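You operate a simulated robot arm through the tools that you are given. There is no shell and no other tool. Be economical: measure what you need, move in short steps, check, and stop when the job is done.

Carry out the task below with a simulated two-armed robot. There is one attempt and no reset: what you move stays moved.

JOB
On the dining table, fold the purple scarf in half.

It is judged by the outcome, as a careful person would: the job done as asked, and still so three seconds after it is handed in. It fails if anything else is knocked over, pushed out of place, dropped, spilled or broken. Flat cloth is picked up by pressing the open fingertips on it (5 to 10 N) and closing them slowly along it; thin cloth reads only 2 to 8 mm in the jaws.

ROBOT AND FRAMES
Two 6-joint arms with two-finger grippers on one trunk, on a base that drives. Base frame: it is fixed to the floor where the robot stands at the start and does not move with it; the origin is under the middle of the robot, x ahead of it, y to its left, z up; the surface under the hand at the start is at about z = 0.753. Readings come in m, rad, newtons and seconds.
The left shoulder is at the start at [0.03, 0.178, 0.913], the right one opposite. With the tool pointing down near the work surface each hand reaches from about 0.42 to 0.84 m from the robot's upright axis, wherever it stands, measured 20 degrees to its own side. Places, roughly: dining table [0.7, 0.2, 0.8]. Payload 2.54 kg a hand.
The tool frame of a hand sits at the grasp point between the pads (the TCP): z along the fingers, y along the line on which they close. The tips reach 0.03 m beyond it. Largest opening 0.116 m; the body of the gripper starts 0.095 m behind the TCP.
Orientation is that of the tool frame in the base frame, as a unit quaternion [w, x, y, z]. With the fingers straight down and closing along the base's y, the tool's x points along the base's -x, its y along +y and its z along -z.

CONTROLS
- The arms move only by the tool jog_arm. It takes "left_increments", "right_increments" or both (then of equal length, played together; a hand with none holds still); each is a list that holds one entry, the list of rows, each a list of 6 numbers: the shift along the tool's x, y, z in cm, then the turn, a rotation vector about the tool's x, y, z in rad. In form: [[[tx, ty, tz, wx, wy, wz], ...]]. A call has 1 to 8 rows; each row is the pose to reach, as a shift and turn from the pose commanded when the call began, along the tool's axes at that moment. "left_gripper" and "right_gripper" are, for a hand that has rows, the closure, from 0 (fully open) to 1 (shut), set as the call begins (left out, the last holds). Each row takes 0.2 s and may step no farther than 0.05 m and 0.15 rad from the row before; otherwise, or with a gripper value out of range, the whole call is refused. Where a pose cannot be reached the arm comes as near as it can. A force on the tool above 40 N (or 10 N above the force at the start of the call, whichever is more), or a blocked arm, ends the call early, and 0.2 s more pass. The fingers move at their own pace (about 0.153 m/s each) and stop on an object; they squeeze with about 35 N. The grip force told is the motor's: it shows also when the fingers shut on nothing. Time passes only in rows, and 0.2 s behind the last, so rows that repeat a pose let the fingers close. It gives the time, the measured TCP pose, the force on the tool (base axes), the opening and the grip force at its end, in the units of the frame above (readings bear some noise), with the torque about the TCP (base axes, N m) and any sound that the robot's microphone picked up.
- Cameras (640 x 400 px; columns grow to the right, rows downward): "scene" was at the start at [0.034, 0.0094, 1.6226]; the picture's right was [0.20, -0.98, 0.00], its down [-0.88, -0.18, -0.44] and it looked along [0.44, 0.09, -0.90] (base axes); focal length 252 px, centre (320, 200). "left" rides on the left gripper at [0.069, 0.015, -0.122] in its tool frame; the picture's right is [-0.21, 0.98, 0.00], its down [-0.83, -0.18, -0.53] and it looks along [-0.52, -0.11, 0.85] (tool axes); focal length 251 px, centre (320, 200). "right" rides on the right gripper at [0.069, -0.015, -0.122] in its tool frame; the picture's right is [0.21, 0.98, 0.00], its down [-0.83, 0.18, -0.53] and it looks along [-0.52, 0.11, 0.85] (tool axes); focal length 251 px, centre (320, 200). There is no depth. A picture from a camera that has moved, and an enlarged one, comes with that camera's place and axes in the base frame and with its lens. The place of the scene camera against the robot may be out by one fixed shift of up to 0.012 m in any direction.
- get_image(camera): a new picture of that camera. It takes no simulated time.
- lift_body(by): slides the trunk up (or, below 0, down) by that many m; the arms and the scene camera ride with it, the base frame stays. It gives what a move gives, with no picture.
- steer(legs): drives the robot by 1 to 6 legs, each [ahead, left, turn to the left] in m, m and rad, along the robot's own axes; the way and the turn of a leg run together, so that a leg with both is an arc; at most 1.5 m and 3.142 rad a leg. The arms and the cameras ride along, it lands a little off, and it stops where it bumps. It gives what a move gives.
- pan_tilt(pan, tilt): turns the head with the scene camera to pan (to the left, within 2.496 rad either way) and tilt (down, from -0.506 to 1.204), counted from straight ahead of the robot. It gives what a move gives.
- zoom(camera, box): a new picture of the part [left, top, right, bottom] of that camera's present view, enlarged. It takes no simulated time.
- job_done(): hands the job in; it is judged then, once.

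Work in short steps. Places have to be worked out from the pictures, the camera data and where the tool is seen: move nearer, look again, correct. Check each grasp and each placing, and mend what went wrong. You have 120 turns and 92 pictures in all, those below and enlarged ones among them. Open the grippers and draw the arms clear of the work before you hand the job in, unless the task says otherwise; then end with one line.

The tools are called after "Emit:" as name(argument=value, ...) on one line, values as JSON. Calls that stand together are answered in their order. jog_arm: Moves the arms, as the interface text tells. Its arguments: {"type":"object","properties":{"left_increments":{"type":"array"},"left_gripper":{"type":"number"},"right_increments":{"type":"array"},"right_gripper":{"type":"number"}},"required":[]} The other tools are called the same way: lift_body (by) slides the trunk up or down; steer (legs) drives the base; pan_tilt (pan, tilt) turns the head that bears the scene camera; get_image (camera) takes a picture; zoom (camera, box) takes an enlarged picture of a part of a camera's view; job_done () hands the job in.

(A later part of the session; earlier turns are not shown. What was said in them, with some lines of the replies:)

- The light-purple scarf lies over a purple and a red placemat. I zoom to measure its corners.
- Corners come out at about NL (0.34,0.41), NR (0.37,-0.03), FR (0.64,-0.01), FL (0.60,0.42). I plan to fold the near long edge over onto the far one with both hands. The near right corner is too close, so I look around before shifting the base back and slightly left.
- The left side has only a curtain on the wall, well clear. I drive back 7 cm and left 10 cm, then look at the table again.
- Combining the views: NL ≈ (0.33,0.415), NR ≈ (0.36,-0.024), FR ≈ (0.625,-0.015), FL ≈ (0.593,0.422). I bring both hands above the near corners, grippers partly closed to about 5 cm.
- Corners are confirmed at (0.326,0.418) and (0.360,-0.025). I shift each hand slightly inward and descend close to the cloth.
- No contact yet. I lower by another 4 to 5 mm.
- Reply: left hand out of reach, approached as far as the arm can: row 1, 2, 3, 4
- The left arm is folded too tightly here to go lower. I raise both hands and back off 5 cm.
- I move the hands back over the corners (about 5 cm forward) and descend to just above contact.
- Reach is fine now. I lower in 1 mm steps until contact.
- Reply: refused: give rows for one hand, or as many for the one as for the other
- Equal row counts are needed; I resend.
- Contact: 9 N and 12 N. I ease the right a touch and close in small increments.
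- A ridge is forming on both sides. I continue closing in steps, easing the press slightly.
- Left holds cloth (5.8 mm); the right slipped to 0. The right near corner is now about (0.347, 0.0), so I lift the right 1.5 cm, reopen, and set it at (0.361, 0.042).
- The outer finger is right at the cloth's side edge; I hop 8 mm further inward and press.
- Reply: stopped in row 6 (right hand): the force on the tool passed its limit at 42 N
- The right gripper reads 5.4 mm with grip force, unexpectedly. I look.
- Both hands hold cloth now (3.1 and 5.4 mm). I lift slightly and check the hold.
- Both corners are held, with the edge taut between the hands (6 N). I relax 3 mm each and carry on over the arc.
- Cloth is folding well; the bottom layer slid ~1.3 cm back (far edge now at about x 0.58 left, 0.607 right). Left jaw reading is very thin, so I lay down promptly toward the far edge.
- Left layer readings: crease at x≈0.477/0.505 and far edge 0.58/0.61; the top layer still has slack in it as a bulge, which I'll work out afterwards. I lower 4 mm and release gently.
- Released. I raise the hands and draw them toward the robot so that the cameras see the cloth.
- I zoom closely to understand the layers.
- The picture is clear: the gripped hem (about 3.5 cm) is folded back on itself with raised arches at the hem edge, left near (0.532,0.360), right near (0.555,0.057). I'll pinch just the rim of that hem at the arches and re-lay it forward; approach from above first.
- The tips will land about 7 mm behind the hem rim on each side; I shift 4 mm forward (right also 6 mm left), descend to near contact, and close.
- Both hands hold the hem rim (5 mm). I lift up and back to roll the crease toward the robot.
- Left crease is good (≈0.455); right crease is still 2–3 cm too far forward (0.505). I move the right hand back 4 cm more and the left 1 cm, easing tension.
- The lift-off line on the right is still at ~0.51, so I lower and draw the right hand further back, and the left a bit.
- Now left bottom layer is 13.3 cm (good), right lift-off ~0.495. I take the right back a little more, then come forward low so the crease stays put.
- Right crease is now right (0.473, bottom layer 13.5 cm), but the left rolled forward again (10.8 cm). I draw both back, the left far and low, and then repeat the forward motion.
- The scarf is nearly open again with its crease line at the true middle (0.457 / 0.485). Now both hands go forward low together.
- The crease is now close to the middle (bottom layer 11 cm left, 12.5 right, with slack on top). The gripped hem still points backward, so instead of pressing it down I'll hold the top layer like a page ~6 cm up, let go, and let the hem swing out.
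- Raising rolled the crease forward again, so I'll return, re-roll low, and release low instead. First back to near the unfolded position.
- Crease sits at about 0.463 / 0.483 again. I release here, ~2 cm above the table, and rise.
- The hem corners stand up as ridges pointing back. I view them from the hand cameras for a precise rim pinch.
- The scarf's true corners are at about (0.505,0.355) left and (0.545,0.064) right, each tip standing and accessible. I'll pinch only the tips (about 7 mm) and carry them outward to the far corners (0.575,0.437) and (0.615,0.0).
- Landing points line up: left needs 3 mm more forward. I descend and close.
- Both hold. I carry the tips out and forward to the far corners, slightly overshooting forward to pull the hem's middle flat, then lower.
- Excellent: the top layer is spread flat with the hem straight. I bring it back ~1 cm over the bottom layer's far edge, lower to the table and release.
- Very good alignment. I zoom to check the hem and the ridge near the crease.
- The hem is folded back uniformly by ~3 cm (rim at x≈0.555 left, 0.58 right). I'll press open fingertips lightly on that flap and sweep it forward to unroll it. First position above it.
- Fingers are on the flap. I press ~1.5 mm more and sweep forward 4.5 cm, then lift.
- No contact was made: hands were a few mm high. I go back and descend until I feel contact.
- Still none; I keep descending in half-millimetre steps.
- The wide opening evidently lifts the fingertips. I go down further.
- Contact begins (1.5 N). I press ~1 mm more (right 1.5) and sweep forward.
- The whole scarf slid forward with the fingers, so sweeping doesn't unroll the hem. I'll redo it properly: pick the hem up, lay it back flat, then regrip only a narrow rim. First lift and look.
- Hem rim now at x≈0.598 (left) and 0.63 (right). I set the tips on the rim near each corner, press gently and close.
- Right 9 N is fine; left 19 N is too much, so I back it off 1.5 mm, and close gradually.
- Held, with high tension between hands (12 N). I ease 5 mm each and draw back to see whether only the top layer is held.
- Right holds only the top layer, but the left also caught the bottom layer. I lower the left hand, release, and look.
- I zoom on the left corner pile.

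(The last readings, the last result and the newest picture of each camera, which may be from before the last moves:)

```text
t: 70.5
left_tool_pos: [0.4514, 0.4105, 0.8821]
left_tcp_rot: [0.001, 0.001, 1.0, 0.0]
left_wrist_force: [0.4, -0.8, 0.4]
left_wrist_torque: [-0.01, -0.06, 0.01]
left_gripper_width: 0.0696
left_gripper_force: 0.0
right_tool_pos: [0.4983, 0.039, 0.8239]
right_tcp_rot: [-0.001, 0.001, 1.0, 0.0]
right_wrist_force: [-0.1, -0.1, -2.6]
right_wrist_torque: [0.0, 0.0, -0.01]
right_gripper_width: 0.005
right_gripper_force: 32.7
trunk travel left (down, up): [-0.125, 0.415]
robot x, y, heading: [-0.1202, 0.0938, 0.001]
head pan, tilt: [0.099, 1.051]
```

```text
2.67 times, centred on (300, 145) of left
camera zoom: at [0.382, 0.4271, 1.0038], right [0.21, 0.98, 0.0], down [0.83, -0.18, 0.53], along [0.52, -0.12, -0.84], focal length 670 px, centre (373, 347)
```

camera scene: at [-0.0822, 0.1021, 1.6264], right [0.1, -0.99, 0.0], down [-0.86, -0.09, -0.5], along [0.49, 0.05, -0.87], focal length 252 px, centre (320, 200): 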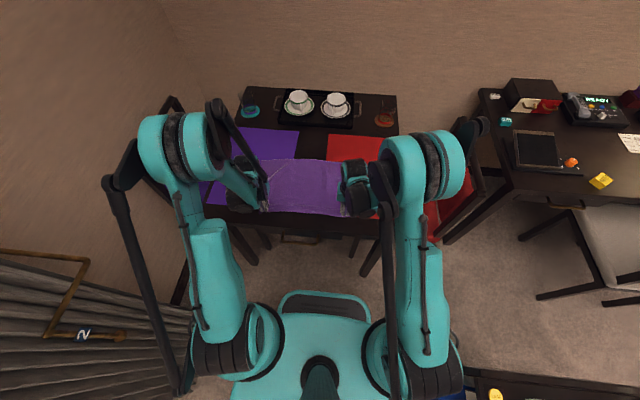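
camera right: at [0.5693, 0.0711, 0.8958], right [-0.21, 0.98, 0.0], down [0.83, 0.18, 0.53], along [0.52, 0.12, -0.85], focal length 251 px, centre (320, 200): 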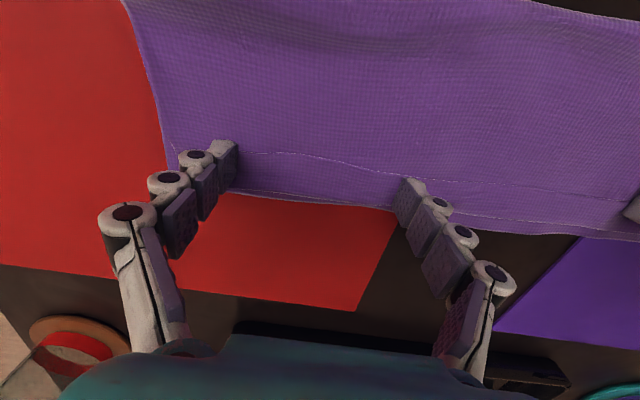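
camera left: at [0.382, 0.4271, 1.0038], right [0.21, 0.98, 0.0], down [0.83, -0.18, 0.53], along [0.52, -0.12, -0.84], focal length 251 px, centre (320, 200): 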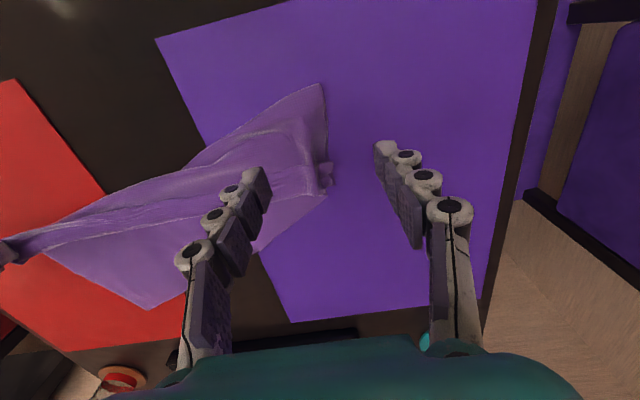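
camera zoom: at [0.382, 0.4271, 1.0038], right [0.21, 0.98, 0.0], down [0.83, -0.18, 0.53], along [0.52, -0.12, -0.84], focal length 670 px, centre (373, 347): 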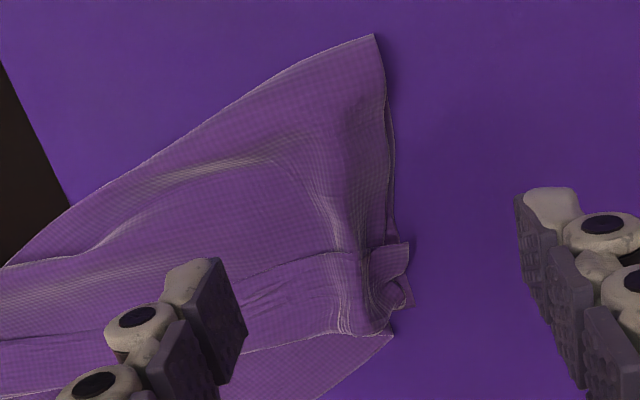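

The flap's corner sticks out at about (0.494,0.409), raised. I pinch it with tips kept just above the bottom layer.

Emit:
jog_arm(left_increments=[[[-2.2, 0, 2, 0, 0, 0], [-4.3, 0, 4, 0, 0, 0], [-4.3, 0, 6.5, 0, 0, 0], [-4.3, 0, 8.5, 0, 0, 0], [-4.3, 0, 9.1, 0, 0, 0], [-4.3, 0, 9.1, 0, 0, 0]]], left_gripper=0.655)

Emit:
jog_arm(left_increments=[[[0, 0, 0, 0, 0, 0], [0, 0, 0, 0, 0, 0], [0, 0, 0, 0, 0, 0]]], left_gripper=1)

Emit:
jog_arm(left_increments=[[[0.5, 0, -1.2, 0, 0, 0], [1.5, 0, -2.4, 0, 0, 0], [3, 0, -3.6, 0, 0, 0], [5, 0, -4, 0, 0, 0], [7, 0, -4, 0, 0, 0], [8, 0, -4, 0, 0, 0]]], right_increments=[[[0.5, 0, 0, 0, 0, 0], [1.5, 0, 0, 0, 0, 0], [3, 0, -0.5, 0, 0, 0], [5, 0, -0.5, 0, 0, 0], [6.5, 0, -0.5, 0, 0, 0], [7.5, 0, -0.5, 0, 0, 0]]])

Emit:
zoom(camera="scene", box=[240, 130, 400, 230])

```text
t: 71.9
left_tool_pos: [0.4964, 0.4115, 0.7895]
left_tcp_rot: [0.0, 0.001, 1.0, 0.0]
left_wrist_force: [0.5, 0.1, 0.4]
left_wrist_torque: [0.0, 0.0, 0.02]
left_gripper_width: 0.0399
left_gripper_force: 0.1
right_tool_pos: [0.4975, 0.0382, 0.8242]
right_tcp_rot: [0.0, 0.0, 1.0, 0.001]
right_wrist_force: [0.5, 0.1, 0.0]
right_wrist_torque: [0.01, -0.02, 0.0]
right_gripper_width: 0.0033
right_gripper_force: 30.8
trunk travel left (down, up): [-0.125, 0.415]
robot x, y, heading: [-0.1197, 0.1006, 0.001]
head pan, tilt: [0.099, 1.051]
```

```text
t: 72.7
left_tool_pos: [0.4934, 0.4107, 0.7893]
left_tcp_rot: [0.001, 0.0, 1.0, 0.0]
left_wrist_force: [0.7, -3.4, 1.2]
left_wrist_torque: [-0.06, 0.03, -0.04]
left_gripper_width: 0.0033
left_gripper_force: 32.9
right_tool_pos: [0.4977, 0.0376, 0.8237]
right_tcp_rot: [0.0, 0.0, 1.0, 0.001]
right_wrist_force: [0.2, 2.2, -1.1]
right_wrist_torque: [0.1, 0.03, -0.01]
right_gripper_width: 0.0037
right_gripper_force: 38.2
trunk travel left (down, up): [-0.125, 0.415]
robot x, y, heading: [-0.1265, 0.0976, 0.001]
head pan, tilt: [0.099, 1.051]
```

```text
t: 74.1
left_tool_pos: [0.4133, 0.4108, 0.8301]
left_tcp_rot: [0.0, 0.0, 1.0, 0.0]
left_wrist_force: [-1.6, -2.3, 2.9]
left_wrist_torque: [0.04, 0.06, 0.05]
left_gripper_width: 0.0029
left_gripper_force: 33.3
right_tool_pos: [0.4229, 0.0386, 0.8291]
right_tcp_rot: [0.0, -0.001, 1.0, 0.0]
right_wrist_force: [-0.7, -1.6, 4.6]
right_wrist_torque: [0.26, 0.05, 0.01]
right_gripper_width: 0.0019
right_gripper_force: 35.6
trunk travel left (down, up): [-0.125, 0.415]
robot x, y, heading: [-0.1207, 0.0998, 0.0]
head pan, tilt: [0.099, 1.051]
```

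```text
4.00 times, centred on (320, 180) of scene
camera zoom: at [-0.0814, 0.1015, 1.6265], right [0.1, -0.99, 0.0], down [-0.86, -0.09, -0.5], along [0.49, 0.05, -0.87], focal length 1009 px, centre (320, 280)
```

zoom: 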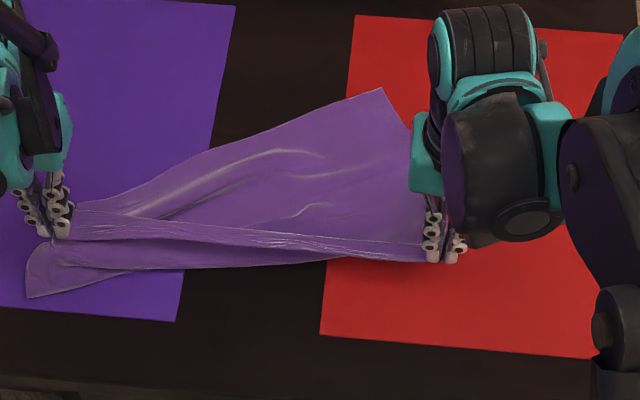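

The left pinch still includes the bottom layer's corner. I use that to straighten the scarf: carry the left hand forward and outward so the far edge pulls straight, with the right following, then lower the left.

Emit:
jog_arm(left_increments=[[[-2, 1.2, 1, 0, 0, 0], [-4.5, 2.8, 1.5, 0, 0, 0], [-7, 4.4, 1.5, 0, 0, 0], [-9.5, 6, 1.5, 0, 0, 0], [-12, 7.6, 1.5, 0, 0, 0], [-14, 9, 2, 0, 0, 0], [-15, 10.5, 2.8, 0, 0, 0], [-15, 11.3, 3.8, 0, 0, 0]]], right_increments=[[[-1, 1.3, 0, 0, 0, 0], [-2, 2.9, 0, 0, 0, 0], [-3.2, 4.5, 0, 0, 0, 0], [-4.4, 6.1, 0, 0, 0, 0], [-5.6, 7.7, 0, 0, 0, 0], [-6.6, 9.1, 0, 0, 0, 0], [-7.5, 10.5, 0, 0, 0, 0], [-7.5, 11.3, 0, 0, 0, 0]]])

Emit:
get_image(camera="scene")

```text
t: 75.9
left_tool_pos: [0.5643, 0.5235, 0.7915]
left_tcp_rot: [0.001, 0.0, 1.0, 0.0]
left_wrist_force: [0.1, 0.1, -0.8]
left_wrist_torque: [0.0, 0.02, -0.02]
left_gripper_width: 0.0031
left_gripper_force: 32.4
right_tool_pos: [0.497, 0.1526, 0.8295]
right_tcp_rot: [0.0, 0.0, 1.0, 0.0]
right_wrist_force: [1.0, 0.2, -0.3]
right_wrist_torque: [0.0, -0.01, 0.0]
right_gripper_width: 0.0001
right_gripper_force: 29.2
trunk travel left (down, up): [-0.125, 0.415]
robot x, y, heading: [-0.1237, 0.1009, -0.001]
head pan, tilt: [0.099, 1.051]
```

```text
7 pictures are left
camera scene: at [-0.0812, 0.102, 1.6265], right [0.1, -0.99, 0.0], down [-0.86, -0.09, -0.5], along [0.49, 0.05, -0.87], focal length 252 px, centre (320, 200)
```

scene: 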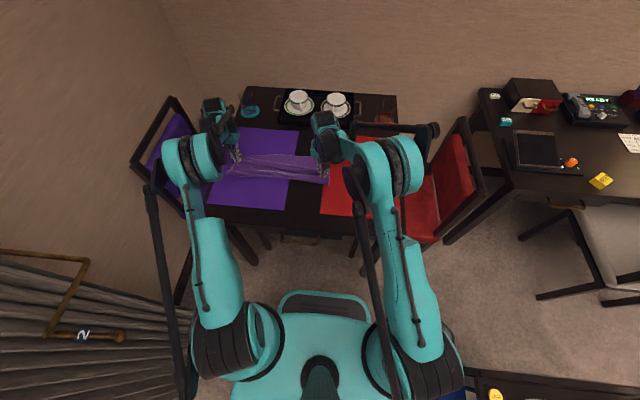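

The scarf is straight along y again. I open the left, rise 1.1 cm, and re-pinch only the upper ridge, then lift slightly back and look.

Emit:
jog_arm(left_increments=[[[0, 0, 0, 0, 0, 0], [0, 0, 0, 0, 0, 0], [0.2, 0, -0.5, 0, 0, 0], [0.4, 0, -1.0, 0, 0, 0], [0.4, 0, -1.0, 0, 0, 0]]], left_gripper=0.7)

Emit:
jog_arm(left_increments=[[[0, 0, 0, 0, 0, 0], [0, 0, 0, 0, 0, 0], [0, 0, 0, 0, 0, 0]]], left_gripper=1)

```text
t: 77.1
left_tool_pos: [0.5599, 0.5236, 0.802]
left_tcp_rot: [-0.001, 0.0, 1.0, 0.0]
left_wrist_force: [0.3, 0.0, 0.2]
left_wrist_torque: [-0.01, 0.01, -0.03]
left_gripper_width: 0.0347
left_gripper_force: 0.0
right_tool_pos: [0.4964, 0.1523, 0.8278]
right_tcp_rot: [0.0, 0.001, 1.0, -0.001]
right_wrist_force: [-0.1, 0.4, 0.3]
right_wrist_torque: [-0.01, -0.03, -0.01]
right_gripper_width: 0.0
right_gripper_force: 29.7
trunk travel left (down, up): [-0.125, 0.415]
robot x, y, heading: [-0.1184, 0.0991, 0.0]
head pan, tilt: [0.099, 1.051]
```

```text
t: 77.9
left_tool_pos: [0.5603, 0.5246, 0.8018]
left_tcp_rot: [-0.001, -0.001, 1.0, 0.0]
left_wrist_force: [0.0, 0.1, -0.4]
left_wrist_torque: [0.01, 0.02, -0.01]
left_gripper_width: 0.0001
left_gripper_force: 28.4
right_tool_pos: [0.4965, 0.1523, 0.8283]
right_tcp_rot: [0.0, 0.0, 1.0, 0.0]
right_wrist_force: [-1.6, -0.7, 0.3]
right_wrist_torque: [-0.06, 0.06, -0.03]
right_gripper_width: 0.0
right_gripper_force: 29.1
trunk travel left (down, up): [-0.125, 0.415]
robot x, y, heading: [-0.1197, 0.0988, 0.001]
head pan, tilt: [0.099, 1.051]
```

Readings are ambiguous; I look through the left camera.

Emit:
get_image(camera="left")

```text
6 pictures are left
camera left: at [0.4918, 0.5405, 0.9233], right [0.21, 0.98, 0.0], down [0.83, -0.18, 0.53], along [0.52, -0.11, -0.85], focal length 251 px, centre (320, 200)
```

left: 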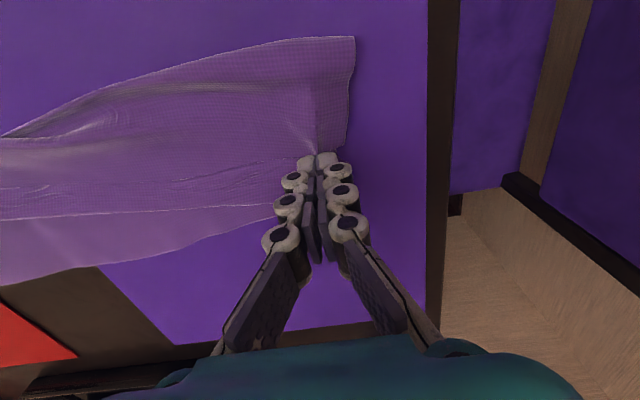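

The hem turn-back is really top-layer excess from the crease being too far forward. I'll unroll back to nearly flat so the crease resets to the middle, then fold low without over-pulling. Moving both hands back now.

Emit:
jog_arm(left_increments=[[[0.8, 0, -1.5, 0, 0, 0], [2.5, 0, -3, 0, 0, 0], [5, 0, -4, 0, 0, 0], [8, 0, -4.2, 0, 0, 0], [11, 0, -4, 0, 0, 0], [14, 0, -3.2, 0, 0, 0], [17, 0, -2.2, 0, 0, 0], [19, 0, -1.5, 0, 0, 0]]], right_increments=[[[0, 0, -0.5, 0, 0, 0], [0.5, 0, -0.8, 0, 0, 0], [2, 0, -1, 0, 0, 0], [4, 0, -1, 0, 0, 0], [6, 0, -0.8, 0, 0, 0], [8, 0, -0.3, 0, 0, 0], [10, 0, 0.5, 0, 0, 0], [10.6, 0, 1, 0, 0, 0]]])

Emit:
zoom(camera="scene", box=[200, 130, 360, 230])

```text
t: 79.7
left_tool_pos: [0.3698, 0.5219, 0.8177]
left_tcp_rot: [0.0, 0.0, 1.0, 0.0]
left_wrist_force: [-1.0, 0.1, 0.3]
left_wrist_torque: [0.02, 0.03, -0.03]
left_gripper_width: 0.0
left_gripper_force: 28.6
right_tool_pos: [0.3897, 0.152, 0.8193]
right_tcp_rot: [0.001, 0.0, 1.0, 0.0]
right_wrist_force: [1.0, -0.9, -0.6]
right_wrist_torque: [0.04, -0.01, -0.06]
right_gripper_width: 0.0002
right_gripper_force: 28.9
trunk travel left (down, up): [-0.125, 0.415]
robot x, y, heading: [-0.1201, 0.0962, -0.002]
head pan, tilt: [0.099, 1.051]
```

```text
4.00 times, centred on (280, 180) of scene
camera zoom: at [-0.0812, 0.1019, 1.6265], right [0.1, -0.99, 0.0], down [-0.86, -0.09, -0.5], along [0.49, 0.05, -0.87], focal length 1009 px, centre (480, 280)
```

zoom: 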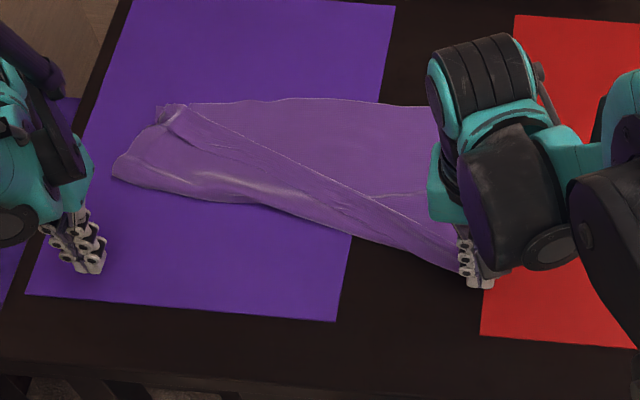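

The left hand missed, but the near-left corner still lies on the far-left corner, so the left side is already folded. I bring the right corner forward low onto the far-right corner, estimated at (0.62,0.115).

Emit:
jog_arm(right_increments=[[[-0.8, 0, -0.3, 0, 0, 0], [-3.4, 0, -0.8, 0, 0, 0], [-6.4, 0, -1.2, 0, 0, 0], [-9.4, 0, -1.2, 0, 0, 0], [-12.4, 0, -0.9, 0, 0, 0], [-15.4, 0, -0.2, 0, 0, 0], [-18, -0.3, 0.8, 0, 0, 0], [-20, -0.5, 2, 0, 0, 0]]], left_increments=[[[0, 0, -1, 0, 0, 0], [0, 0, -3, 0, 0, 0], [0, 0, -5, 0, 0, 0], [0, 0, -7, 0, 0, 0], [0, 0, -9, 0, 0, 0], [0, 0, -9, 0, 0, 0], [0, 0, -9, 0, 0, 0], [0, 0, -9, 0, 0, 0]]], right_gripper=1, left_gripper=1)

Emit:
zoom(camera="scene", box=[200, 130, 360, 230])

```text
t: 81.5
left_tool_pos: [0.3724, 0.5256, 0.9072]
left_tcp_rot: [0.0, 0.0, 1.0, 0.0]
left_wrist_force: [0.1, -0.1, 0.4]
left_wrist_torque: [0.02, -0.03, -0.02]
left_gripper_width: 0.0
left_gripper_force: 28.4
right_tool_pos: [0.5924, 0.1476, 0.7994]
right_tcp_rot: [0.0, 0.0, 1.0, 0.0]
right_wrist_force: [0.4, -0.4, -0.6]
right_wrist_torque: [-0.02, 0.04, 0.01]
right_gripper_width: 0.0
right_gripper_force: 29.0
trunk travel left (down, up): [-0.125, 0.415]
robot x, y, heading: [-0.1204, 0.0968, -0.001]
head pan, tilt: [0.099, 1.051]
```

```text
4.00 times, centred on (280, 180) of scene
camera zoom: at [-0.0802, 0.1018, 1.6264], right [0.1, -0.99, 0.0], down [-0.86, -0.09, -0.5], along [0.49, 0.05, -0.87], focal length 1009 px, centre (480, 280)
```

zoom: 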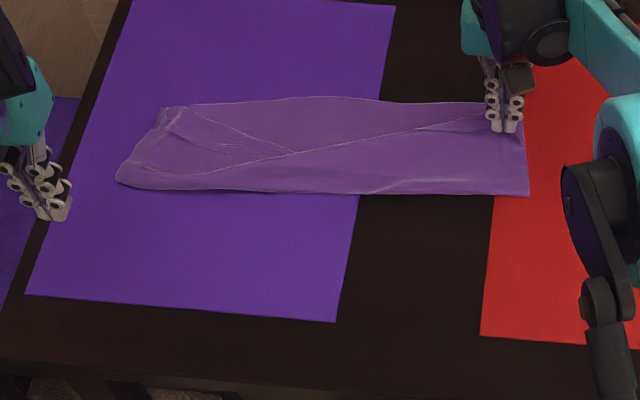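

The outline is now good (depth 11–12 cm). The hem seems to form a V, with its middle lagging. I lower and release the right, then zoom on the hem.

Emit:
jog_arm(right_increments=[[[-0.6, -0.2, 0.5, 0, 0, 0], [-1, -0.4, 1.1, 0, 0, 0], [-1, -0.4, 1.2, 0, 0, 0]]])

Emit:
jog_arm(right_increments=[[[0, 0, 0, 0, 0, 0], [-0.3, 0, 0, 0, 0, 0], [-0.3, 0, -1.5, 0, 0, 0], [-0.3, 0, -5, 0, 0, 0], [2, -3, -8, 0, 0, 0], [5, -7, -10, 0, 0, 0]]], right_gripper=0.6)

Emit:
zoom(camera="scene", box=[225, 145, 335, 190])

```text
t: 82.3
left_tool_pos: [0.3712, 0.5258, 0.9065]
left_tcp_rot: [0.0, 0.001, 1.0, 0.0]
left_wrist_force: [0.7, 0.3, 0.2]
left_wrist_torque: [0.0, 0.0, 0.02]
left_gripper_width: 0.0
left_gripper_force: 28.9
right_tool_pos: [0.6026, 0.1422, 0.7872]
right_tcp_rot: [0.0, 0.0, 1.0, -0.001]
right_wrist_force: [0.2, -0.2, 0.1]
right_wrist_torque: [0.0, 0.02, 0.02]
right_gripper_width: 0.0
right_gripper_force: 29.4
trunk travel left (down, up): [-0.125, 0.415]
robot x, y, heading: [-0.1169, 0.1013, -0.001]
head pan, tilt: [0.099, 1.051]
```

```text
refused: row 6 steps farther than a row can; nothing moved
```

```text
5.82 times, centred on (280, 168) of scene
camera zoom: at [-0.081, 0.1018, 1.6265], right [0.1, -0.99, 0.0], down [-0.86, -0.09, -0.5], along [0.49, 0.05, -0.87], focal length 1468 px, centre (553, 389)
```

zoom: 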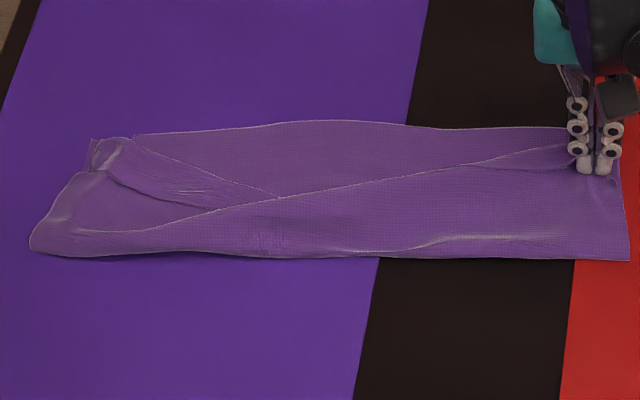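

The right hand is still holding its corner at the far-right (the release call was refused). The top layer's edge lags in the middle, at about (0.554,0.317). I keep the right as an anchor and bring the left hand over that edge to pull it forward.

Emit:
jog_arm(left_increments=[[[-2.5, -3, 0.5, 0, 0, 0], [-5, -6, 1, 0, 0, 0], [-7.5, -9, 2, 0, 0, 0], [-10, -12, 3, 0, 0, 0], [-12.5, -15, 4, 0, 0, 0], [-15, -18, 5.5, 0, 0, 0], [-17.2, -20.9, 7.5, 0, 0, 0], [-17.2, -20.9, 11, 0, 0, 0]]], left_gripper=0.6)

Emit:
jog_arm(left_increments=[[[0, 0, 0.6, 0, 0, 0], [0, 0, 1.0, 0, 0, 0], [0, 0, 1.05, 0, 0, 0]]])

```text
t: 84.1
left_tool_pos: [0.5425, 0.3142, 0.7945]
left_tcp_rot: [0.0, 0.0, 1.0, 0.0]
left_wrist_force: [-0.1, 0.8, 0.4]
left_wrist_torque: [-0.02, 0.01, 0.01]
left_gripper_width: 0.0464
left_gripper_force: 0.0
right_tool_pos: [0.6025, 0.1425, 0.7874]
right_tcp_rot: [0.0, -0.001, 1.0, -0.001]
right_wrist_force: [-0.1, -0.3, 0.0]
right_wrist_torque: [0.01, 0.02, -0.01]
right_gripper_width: 0.0002
right_gripper_force: 29.0
trunk travel left (down, up): [-0.125, 0.415]
robot x, y, heading: [-0.1198, 0.0976, -0.004]
head pan, tilt: [0.099, 1.051]
```

```text
t: 84.9
left_tool_pos: [0.5411, 0.3149, 0.7854]
left_tcp_rot: [0.0, 0.0, 1.0, 0.0]
left_wrist_force: [-0.6, 0.0, 1.9]
left_wrist_torque: [0.03, 0.0, 0.02]
left_gripper_width: 0.0464
left_gripper_force: 0.0
right_tool_pos: [0.6021, 0.1429, 0.7875]
right_tcp_rot: [0.0, 0.0, 1.0, 0.001]
right_wrist_force: [0.4, 0.5, 0.5]
right_wrist_torque: [-0.01, 0.01, 0.0]
right_gripper_width: 0.0
right_gripper_force: 28.7
trunk travel left (down, up): [-0.125, 0.415]
robot x, y, heading: [-0.12, 0.0982, 0.001]
head pan, tilt: [0.099, 1.051]
```

Contact at 2 N. I press another 0.6 mm and close slowly.

Emit:
jog_arm(left_increments=[[[0, 0, 0.06, 0, 0, 0], [0, 0, 0.06, 0, 0, 0]]])

Emit:
jog_arm(left_increments=[[[0, 0, 0, 0, 0, 0]]], left_gripper=0.7)

Emit:
jog_arm(left_increments=[[[0, 0, 0, 0, 0, 0]]], left_gripper=0.8)

Emit:
jog_arm(left_increments=[[[0, 0, 0, 0, 0, 0]]], left_gripper=0.9)

Emit:
jog_arm(left_increments=[[[0, 0, 0, 0, 0, 0], [0, 0, 0, 0, 0, 0]]], left_gripper=1)

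```text
t: 85.5
left_tool_pos: [0.5418, 0.3139, 0.7857]
left_tcp_rot: [0.0, 0.0, 1.0, 0.0]
left_wrist_force: [-0.6, 0.2, 1.6]
left_wrist_torque: [0.06, 0.03, -0.03]
left_gripper_width: 0.0466
left_gripper_force: 0.1
right_tool_pos: [0.6024, 0.1415, 0.7869]
right_tcp_rot: [0.0, 0.0, 1.0, 0.0]
right_wrist_force: [0.1, 0.2, 0.1]
right_wrist_torque: [0.01, -0.02, 0.01]
right_gripper_width: 0.0002
right_gripper_force: 29.5
trunk travel left (down, up): [-0.125, 0.415]
robot x, y, heading: [-0.1203, 0.0988, -0.005]
head pan, tilt: [0.099, 1.051]
```

```text
t: 85.9
left_tool_pos: [0.5412, 0.3151, 0.7846]
left_tcp_rot: [0.0, 0.0, 1.0, -0.001]
left_wrist_force: [-0.6, -0.1, 3.4]
left_wrist_torque: [0.04, 0.01, 0.03]
left_gripper_width: 0.0346
left_gripper_force: 0.1
right_tool_pos: [0.6025, 0.1429, 0.7869]
right_tcp_rot: [0.0, 0.001, 1.0, 0.001]
right_wrist_force: [0.6, 0.6, 0.2]
right_wrist_torque: [-0.02, -0.05, -0.01]
right_gripper_width: 0.0001
right_gripper_force: 29.2
trunk travel left (down, up): [-0.125, 0.415]
robot x, y, heading: [-0.12, 0.0975, 0.005]
head pan, tilt: [0.099, 1.051]
```

```text
t: 86.3
left_tool_pos: [0.5407, 0.3141, 0.7852]
left_tcp_rot: [0.0, 0.0, 1.0, 0.0]
left_wrist_force: [0.7, -1.1, 2.1]
left_wrist_torque: [-0.01, -0.02, 0.04]
left_gripper_width: 0.0228
left_gripper_force: 0.0
right_tool_pos: [0.6024, 0.1426, 0.788]
right_tcp_rot: [0.0, -0.001, 1.0, 0.0]
right_wrist_force: [0.7, 1.4, 1.4]
right_wrist_torque: [0.02, 0.0, -0.04]
right_gripper_width: 0.0002
right_gripper_force: 29.4
trunk travel left (down, up): [-0.125, 0.415]
robot x, y, heading: [-0.1177, 0.0976, 0.0]
head pan, tilt: [0.099, 1.051]
```

```text
t: 86.7
left_tool_pos: [0.542, 0.3146, 0.784]
left_tcp_rot: [0.0, 0.001, 1.0, 0.001]
left_wrist_force: [0.5, -1.6, 0.4]
left_wrist_torque: [0.03, -0.01, 0.03]
left_gripper_width: 0.0116
left_gripper_force: 0.1
right_tool_pos: [0.6017, 0.1422, 0.7877]
right_tcp_rot: [0.0, 0.0, 1.0, 0.0]
right_wrist_force: [0.5, 1.3, 0.4]
right_wrist_torque: [0.02, 0.01, 0.0]
right_gripper_width: 0.0
right_gripper_force: 29.2
trunk travel left (down, up): [-0.125, 0.415]
robot x, y, heading: [-0.1189, 0.1011, -0.005]
head pan, tilt: [0.099, 1.051]
```

```text
t: 87.3
left_tool_pos: [0.541, 0.3153, 0.785]
left_tcp_rot: [0.0, -0.001, 1.0, -0.001]
left_wrist_force: [0.7, -0.5, 0.8]
left_wrist_torque: [-0.04, 0.01, -0.02]
left_gripper_width: 0.0038
left_gripper_force: 32.3
right_tool_pos: [0.6012, 0.1432, 0.7864]
right_tcp_rot: [0.0, 0.0, 1.0, 0.0]
right_wrist_force: [-1.4, 2.7, 0.4]
right_wrist_torque: [0.05, 0.03, 0.04]
right_gripper_width: 0.0001
right_gripper_force: 29.4
trunk travel left (down, up): [-0.125, 0.415]
robot x, y, heading: [-0.1223, 0.0944, 0.001]
head pan, tilt: [0.099, 1.051]
```

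Left holds cloth (3.8 mm). I lift 1.2 cm, pull forward 5.3 cm, and lower.

Emit:
jog_arm(left_increments=[[[0, 0, -1, 0, 0, 0], [-1, 0, -1.4, 0, 0, 0], [-2.2, 0, -1.5, 0, 0, 0], [-3.4, 0, -1.4, 0, 0, 0], [-4.5, 0, -1.1, 0, 0, 0], [-5.3, 0, -0.7, 0, 0, 0], [-5.3, 0, -0.2, 0, 0, 0]]])

Emit:
zoom(camera="scene", box=[225, 140, 345, 190])

```text
t: 88.9
left_tool_pos: [0.5955, 0.314, 0.7882]
left_tcp_rot: [0.0, 0.0, 1.0, 0.0]
left_wrist_force: [0.1, 0.0, 1.0]
left_wrist_torque: [-0.02, 0.01, -0.01]
left_gripper_width: 0.0039
left_gripper_force: 30.7
right_tool_pos: [0.6018, 0.1426, 0.7867]
right_tcp_rot: [-0.001, 0.0, 1.0, 0.0]
right_wrist_force: [0.7, -0.6, 0.4]
right_wrist_torque: [0.02, 0.0, 0.01]
right_gripper_width: 0.0
right_gripper_force: 28.8
trunk travel left (down, up): [-0.125, 0.415]
robot x, y, heading: [-0.1165, 0.0987, -0.0]
head pan, tilt: [0.099, 1.051]
```

```text
5.33 times, centred on (285, 165) of scene
camera zoom: at [-0.0813, 0.1016, 1.6265], right [0.1, -0.99, 0.0], down [-0.86, -0.09, -0.5], along [0.49, 0.05, -0.87], focal length 1345 px, centre (507, 387)
```

zoom: 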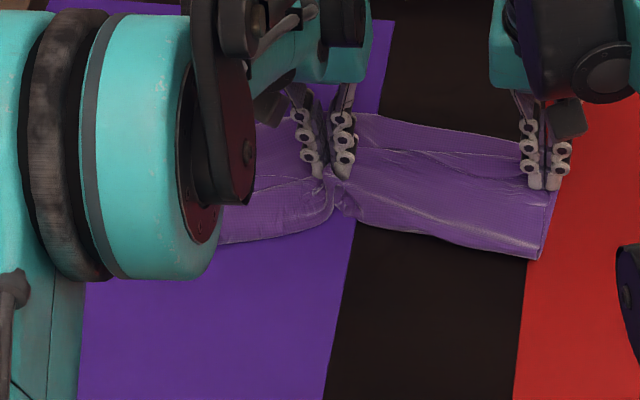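

The left pinch took both layers and dragged the crease. I put it back 5.4 cm and release there.

Emit:
jog_arm(left_increments=[[[0.8, 0, -0.2, 0, 0, 0], [1.8, 0, -0.2, 0, 0, 0], [2.9, 0, -0.1, 0, 0, 0], [4, 0, 0, 0, 0, 0], [5, 0, 0.1, 0, 0, 0], [5.6, 0, 0.2, 0, 0, 0], [5.6, 0, 0.2, 0, 0, 0]]])

Emit:
jog_arm(left_increments=[[[0, 0, 0, 0, 0, 0], [0, 0, 0, 0, 0, 0], [0, 0, -1.5, 0, 0, 0], [0, 0, -4.5, 0, 0, 0], [0, 3, -6, 0, 0, 0], [0, 7, -6, 0, 0, 0], [0, 11, -6, 0, 0, 0], [-2, 15, -6, 0, 0, 0]]], left_gripper=0.6)

```text
t: 90.5
left_tool_pos: [0.5378, 0.3149, 0.7856]
left_tcp_rot: [0.0, 0.0, 1.0, 0.0]
left_wrist_force: [0.6, -2.4, 7.1]
left_wrist_torque: [-0.47, 0.0, -0.01]
left_gripper_width: 0.0017
left_gripper_force: 29.6
right_tool_pos: [0.6024, 0.1421, 0.7872]
right_tcp_rot: [0.0, -0.001, 1.0, 0.0]
right_wrist_force: [-1.9, 4.3, 0.2]
right_wrist_torque: [0.14, 0.08, 0.05]
right_gripper_width: 0.0
right_gripper_force: 29.0
trunk travel left (down, up): [-0.125, 0.415]
robot x, y, heading: [-0.1173, 0.0979, -0.003]
head pan, tilt: [0.099, 1.051]
```

```text
t: 92.3
left_tool_pos: [0.5602, 0.4648, 0.8442]
left_tcp_rot: [0.0, 0.0, 1.0, -0.001]
left_wrist_force: [0.1, 0.4, -0.1]
left_wrist_torque: [-0.02, -0.01, 0.02]
left_gripper_width: 0.0466
left_gripper_force: 0.1
right_tool_pos: [0.6024, 0.1417, 0.786]
right_tcp_rot: [0.0, -0.001, 1.0, 0.0]
right_wrist_force: [0.2, -0.3, 0.1]
right_wrist_torque: [-0.02, 0.02, -0.01]
right_gripper_width: 0.0003
right_gripper_force: 29.7
trunk travel left (down, up): [-0.125, 0.415]
robot x, y, heading: [-0.1195, 0.1017, 0.005]
head pan, tilt: [0.099, 1.051]
```

I anchor the left corner pile by pressing beside it with the left fingers at about (0.575,0.498).

Emit:
jog_arm(left_increments=[[[-1.5, 3.3, 1, 0, 0, 0], [-1.5, 3.3, 3.5, 0, 0, 0], [-1.5, 3.3, 5.2, 0, 0, 0], [-1.5, 3.3, 5.9, 0, 0, 0], [-1.5, 3.3, 6.1, 0, 0, 0], [-1.5, 3.3, 6.1, 0, 0, 0]]])

```text
t: 93.7
left_tool_pos: [0.5762, 0.4978, 0.7842]
left_tcp_rot: [0.0, 0.0, 1.0, 0.0]
left_wrist_force: [0.7, -0.5, 5.8]
left_wrist_torque: [-0.19, 0.03, 0.02]
left_gripper_width: 0.0479
left_gripper_force: 0.8
right_tool_pos: [0.6004, 0.1415, 0.7881]
right_tcp_rot: [0.0, 0.0, 1.0, 0.0]
right_wrist_force: [0.6, 0.0, -0.3]
right_wrist_torque: [0.0, 0.02, 0.03]
right_gripper_width: 0.0002
right_gripper_force: 29.0
trunk travel left (down, up): [-0.125, 0.415]
robot x, y, heading: [-0.1163, 0.1022, 0.002]
head pan, tilt: [0.099, 1.051]
```

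Anchored at 6 N. The right hand lifts 1 cm and pulls outward 2 cm and slightly forward to draw the hem straight.

Emit:
jog_arm(right_increments=[[[0, 0, -1, 0, 0, 0], [-0.5, -0.5, -1.2, 0, 0, 0], [-1, -1, -1.2, 0, 0, 0], [-1.2, -1.5, -1.2, 0, 0, 0], [-1.2, -2, -1, 0, 0, 0], [-1.2, -2, -1, 0, 0, 0]]])

```text
t: 95.1
left_tool_pos: [0.5749, 0.4962, 0.7841]
left_tcp_rot: [0.0, 0.0, 1.0, 0.0]
left_wrist_force: [-0.7, -1.3, 5.8]
left_wrist_torque: [-0.21, 0.02, 0.02]
left_gripper_width: 0.0482
left_gripper_force: 0.7
right_tool_pos: [0.6133, 0.123, 0.7976]
right_tcp_rot: [0.0, 0.0, 1.0, 0.0]
right_wrist_force: [-0.1, 0.3, 0.0]
right_wrist_torque: [-0.04, 0.01, 0.03]
right_gripper_width: 0.0
right_gripper_force: 29.4
trunk travel left (down, up): [-0.125, 0.415]
robot x, y, heading: [-0.1226, 0.0993, -0.001]
head pan, tilt: [0.099, 1.051]
```

No tension is felt; I check the right camera to see whether it still holds the corner.

Emit:
get_image(camera="right")

```text
1 pictures are left
camera right: at [0.5451, 0.1071, 0.9195], right [-0.21, 0.98, 0.0], down [0.83, 0.18, 0.53], along [0.52, 0.12, -0.85], focal length 251 px, centre (320, 200)
```

right: 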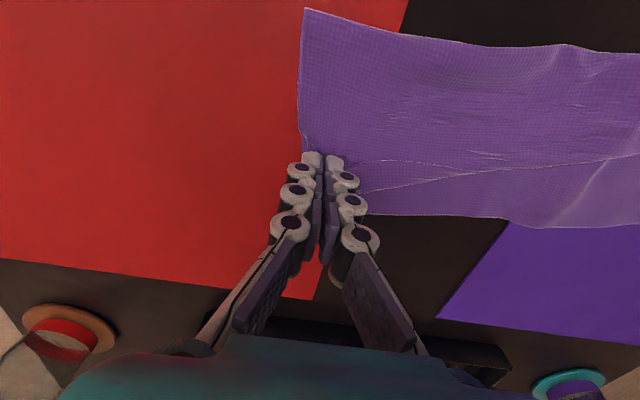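

The right half is nicely folded with the hem ~2–3 cm short of the bottom edge (x≈0.646). I move the right hand forward 2 cm, lower, and release, then withdraw both hands.

Emit:
jog_arm(right_increments=[[[-0.7, -0.3, -0.2, 0, 0, 0], [-1.4, -0.5, 0, 0, 0, 0], [-2, -0.7, 0.4, 0, 0, 0], [-2.1, -0.7, 0.9, 0, 0, 0], [-2.1, -0.7, 0.9, 0, 0, 0]]])

Emit:
jog_arm(right_increments=[[[0, 0, 0, 0, 0, 0], [-0.3, 0, 0, 0, 0, 0], [-0.3, 0, -1.5, 0, 0, 0], [-0.3, 0, -5, 0, 0, 0], [1, -3, -8, 0, 0, 0], [4, -5, -10, 0, 0, 0], [8, -7, -12, 0, 0, 0], [12, -8, -13, 0, 0, 0]]], right_gripper=0.6)

```text
t: 96.3
left_tool_pos: [0.5736, 0.4978, 0.7837]
left_tcp_rot: [-0.001, 0.0, 1.0, -0.001]
left_wrist_force: [0.6, -1.6, 5.9]
left_wrist_torque: [-0.17, 0.0, 0.0]
left_gripper_width: 0.0482
left_gripper_force: 1.3
right_tool_pos: [0.635, 0.1149, 0.7892]
right_tcp_rot: [-0.001, 0.0, 1.0, 0.0]
right_wrist_force: [-0.6, 0.5, -0.5]
right_wrist_torque: [0.02, -0.03, 0.02]
right_gripper_width: 0.0
right_gripper_force: 29.5
trunk travel left (down, up): [-0.125, 0.415]
robot x, y, heading: [-0.1207, 0.1016, 0.002]
head pan, tilt: [0.099, 1.051]
```

```text
t: 98.1
left_tool_pos: [0.5747, 0.4973, 0.7854]
left_tcp_rot: [0.001, 0.0, 1.0, 0.0]
left_wrist_force: [0.6, -1.4, 5.6]
left_wrist_torque: [-0.18, 0.05, -0.07]
left_gripper_width: 0.0471
left_gripper_force: 0.9
right_tool_pos: [0.5139, 0.0368, 0.9215]
right_tcp_rot: [0.0, 0.001, 1.0, 0.0]
right_wrist_force: [0.3, -0.4, -0.2]
right_wrist_torque: [0.04, -0.03, 0.06]
right_gripper_width: 0.0464
right_gripper_force: 0.0
trunk travel left (down, up): [-0.125, 0.415]
robot x, y, heading: [-0.1196, 0.0945, -0.005]
head pan, tilt: [0.099, 1.051]
```

Now I lift the left hand straight up and draw both arms clear, then use the last picture to verify.

Emit:
jog_arm(left_increments=[[[0, 0, -2, 0, 0, 0], [0, 0, -5, 0, 0, 0], [2, 0.5, -8, 0, 0, 0], [5, 1, -10, 0, 0, 0], [9, 1.5, -12, 0, 0, 0], [13, 2, -13, 0, 0, 0], [17, 2, -14, 0, 0, 0], [20, 2, -14, 0, 0, 0]]], right_increments=[[[1, -1, 0, 0, 0, 0], [2, -2, 0, 0, 0, 0], [3, -4, 0, 0, 0, 0], [4, -6, 0, 0, 0, 0], [5, -8, 0, 0, 0, 0], [6, -10, 0, 0, 0, 0], [7, -10, 0, 0, 0, 0], [8, -10, 0, 0, 0, 0]]])

Emit:
zoom(camera="scene", box=[215, 80, 355, 230])

```text
t: 99.9
left_tool_pos: [0.3733, 0.5156, 0.9243]
left_tcp_rot: [0.0, 0.0, 1.0, -0.001]
left_wrist_force: [0.5, 0.3, 0.2]
left_wrist_torque: [-0.01, -0.04, 0.02]
left_gripper_width: 0.0463
left_gripper_force: 0.1
right_tool_pos: [0.4346, -0.064, 0.9182]
right_tcp_rot: [0.0, 0.001, 1.0, 0.0]
right_wrist_force: [-0.5, -0.6, 0.1]
right_wrist_torque: [0.01, -0.01, -0.01]
right_gripper_width: 0.0468
right_gripper_force: 0.1
trunk travel left (down, up): [-0.125, 0.415]
robot x, y, heading: [-0.123, 0.0982, -0.002]
head pan, tilt: [0.099, 1.051]
```

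```text
2.67 times, centred on (285, 155) of scene
camera zoom: at [-0.0818, 0.1015, 1.6265], right [0.1, -0.99, 0.0], down [-0.86, -0.09, -0.5], along [0.49, 0.05, -0.87], focal length 673 px, centre (413, 320)
```

zoom: 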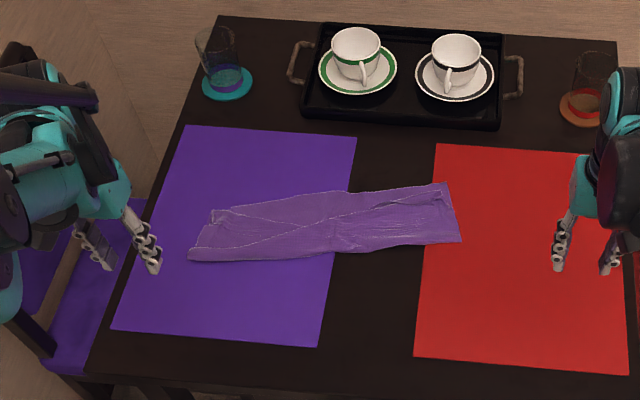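

The last picture shows the scarf folded to about half its depth, and the cups, glasses and placemats have not moved. Both hands are open and clear of the work. I have no pictures left and another blind move could make the fold worse, so I am handing it in.

Emit:
job_done()

```text
The job is handed in.
```

The scarf is folded roughly in half, near edge over far edge, but the fold is not neat: the top layer's edge lags a few centimetres in the middle, a diagonal pleat and some bunching remain at the left end, and the scarf now lies about 10 cm to the left of where it started.
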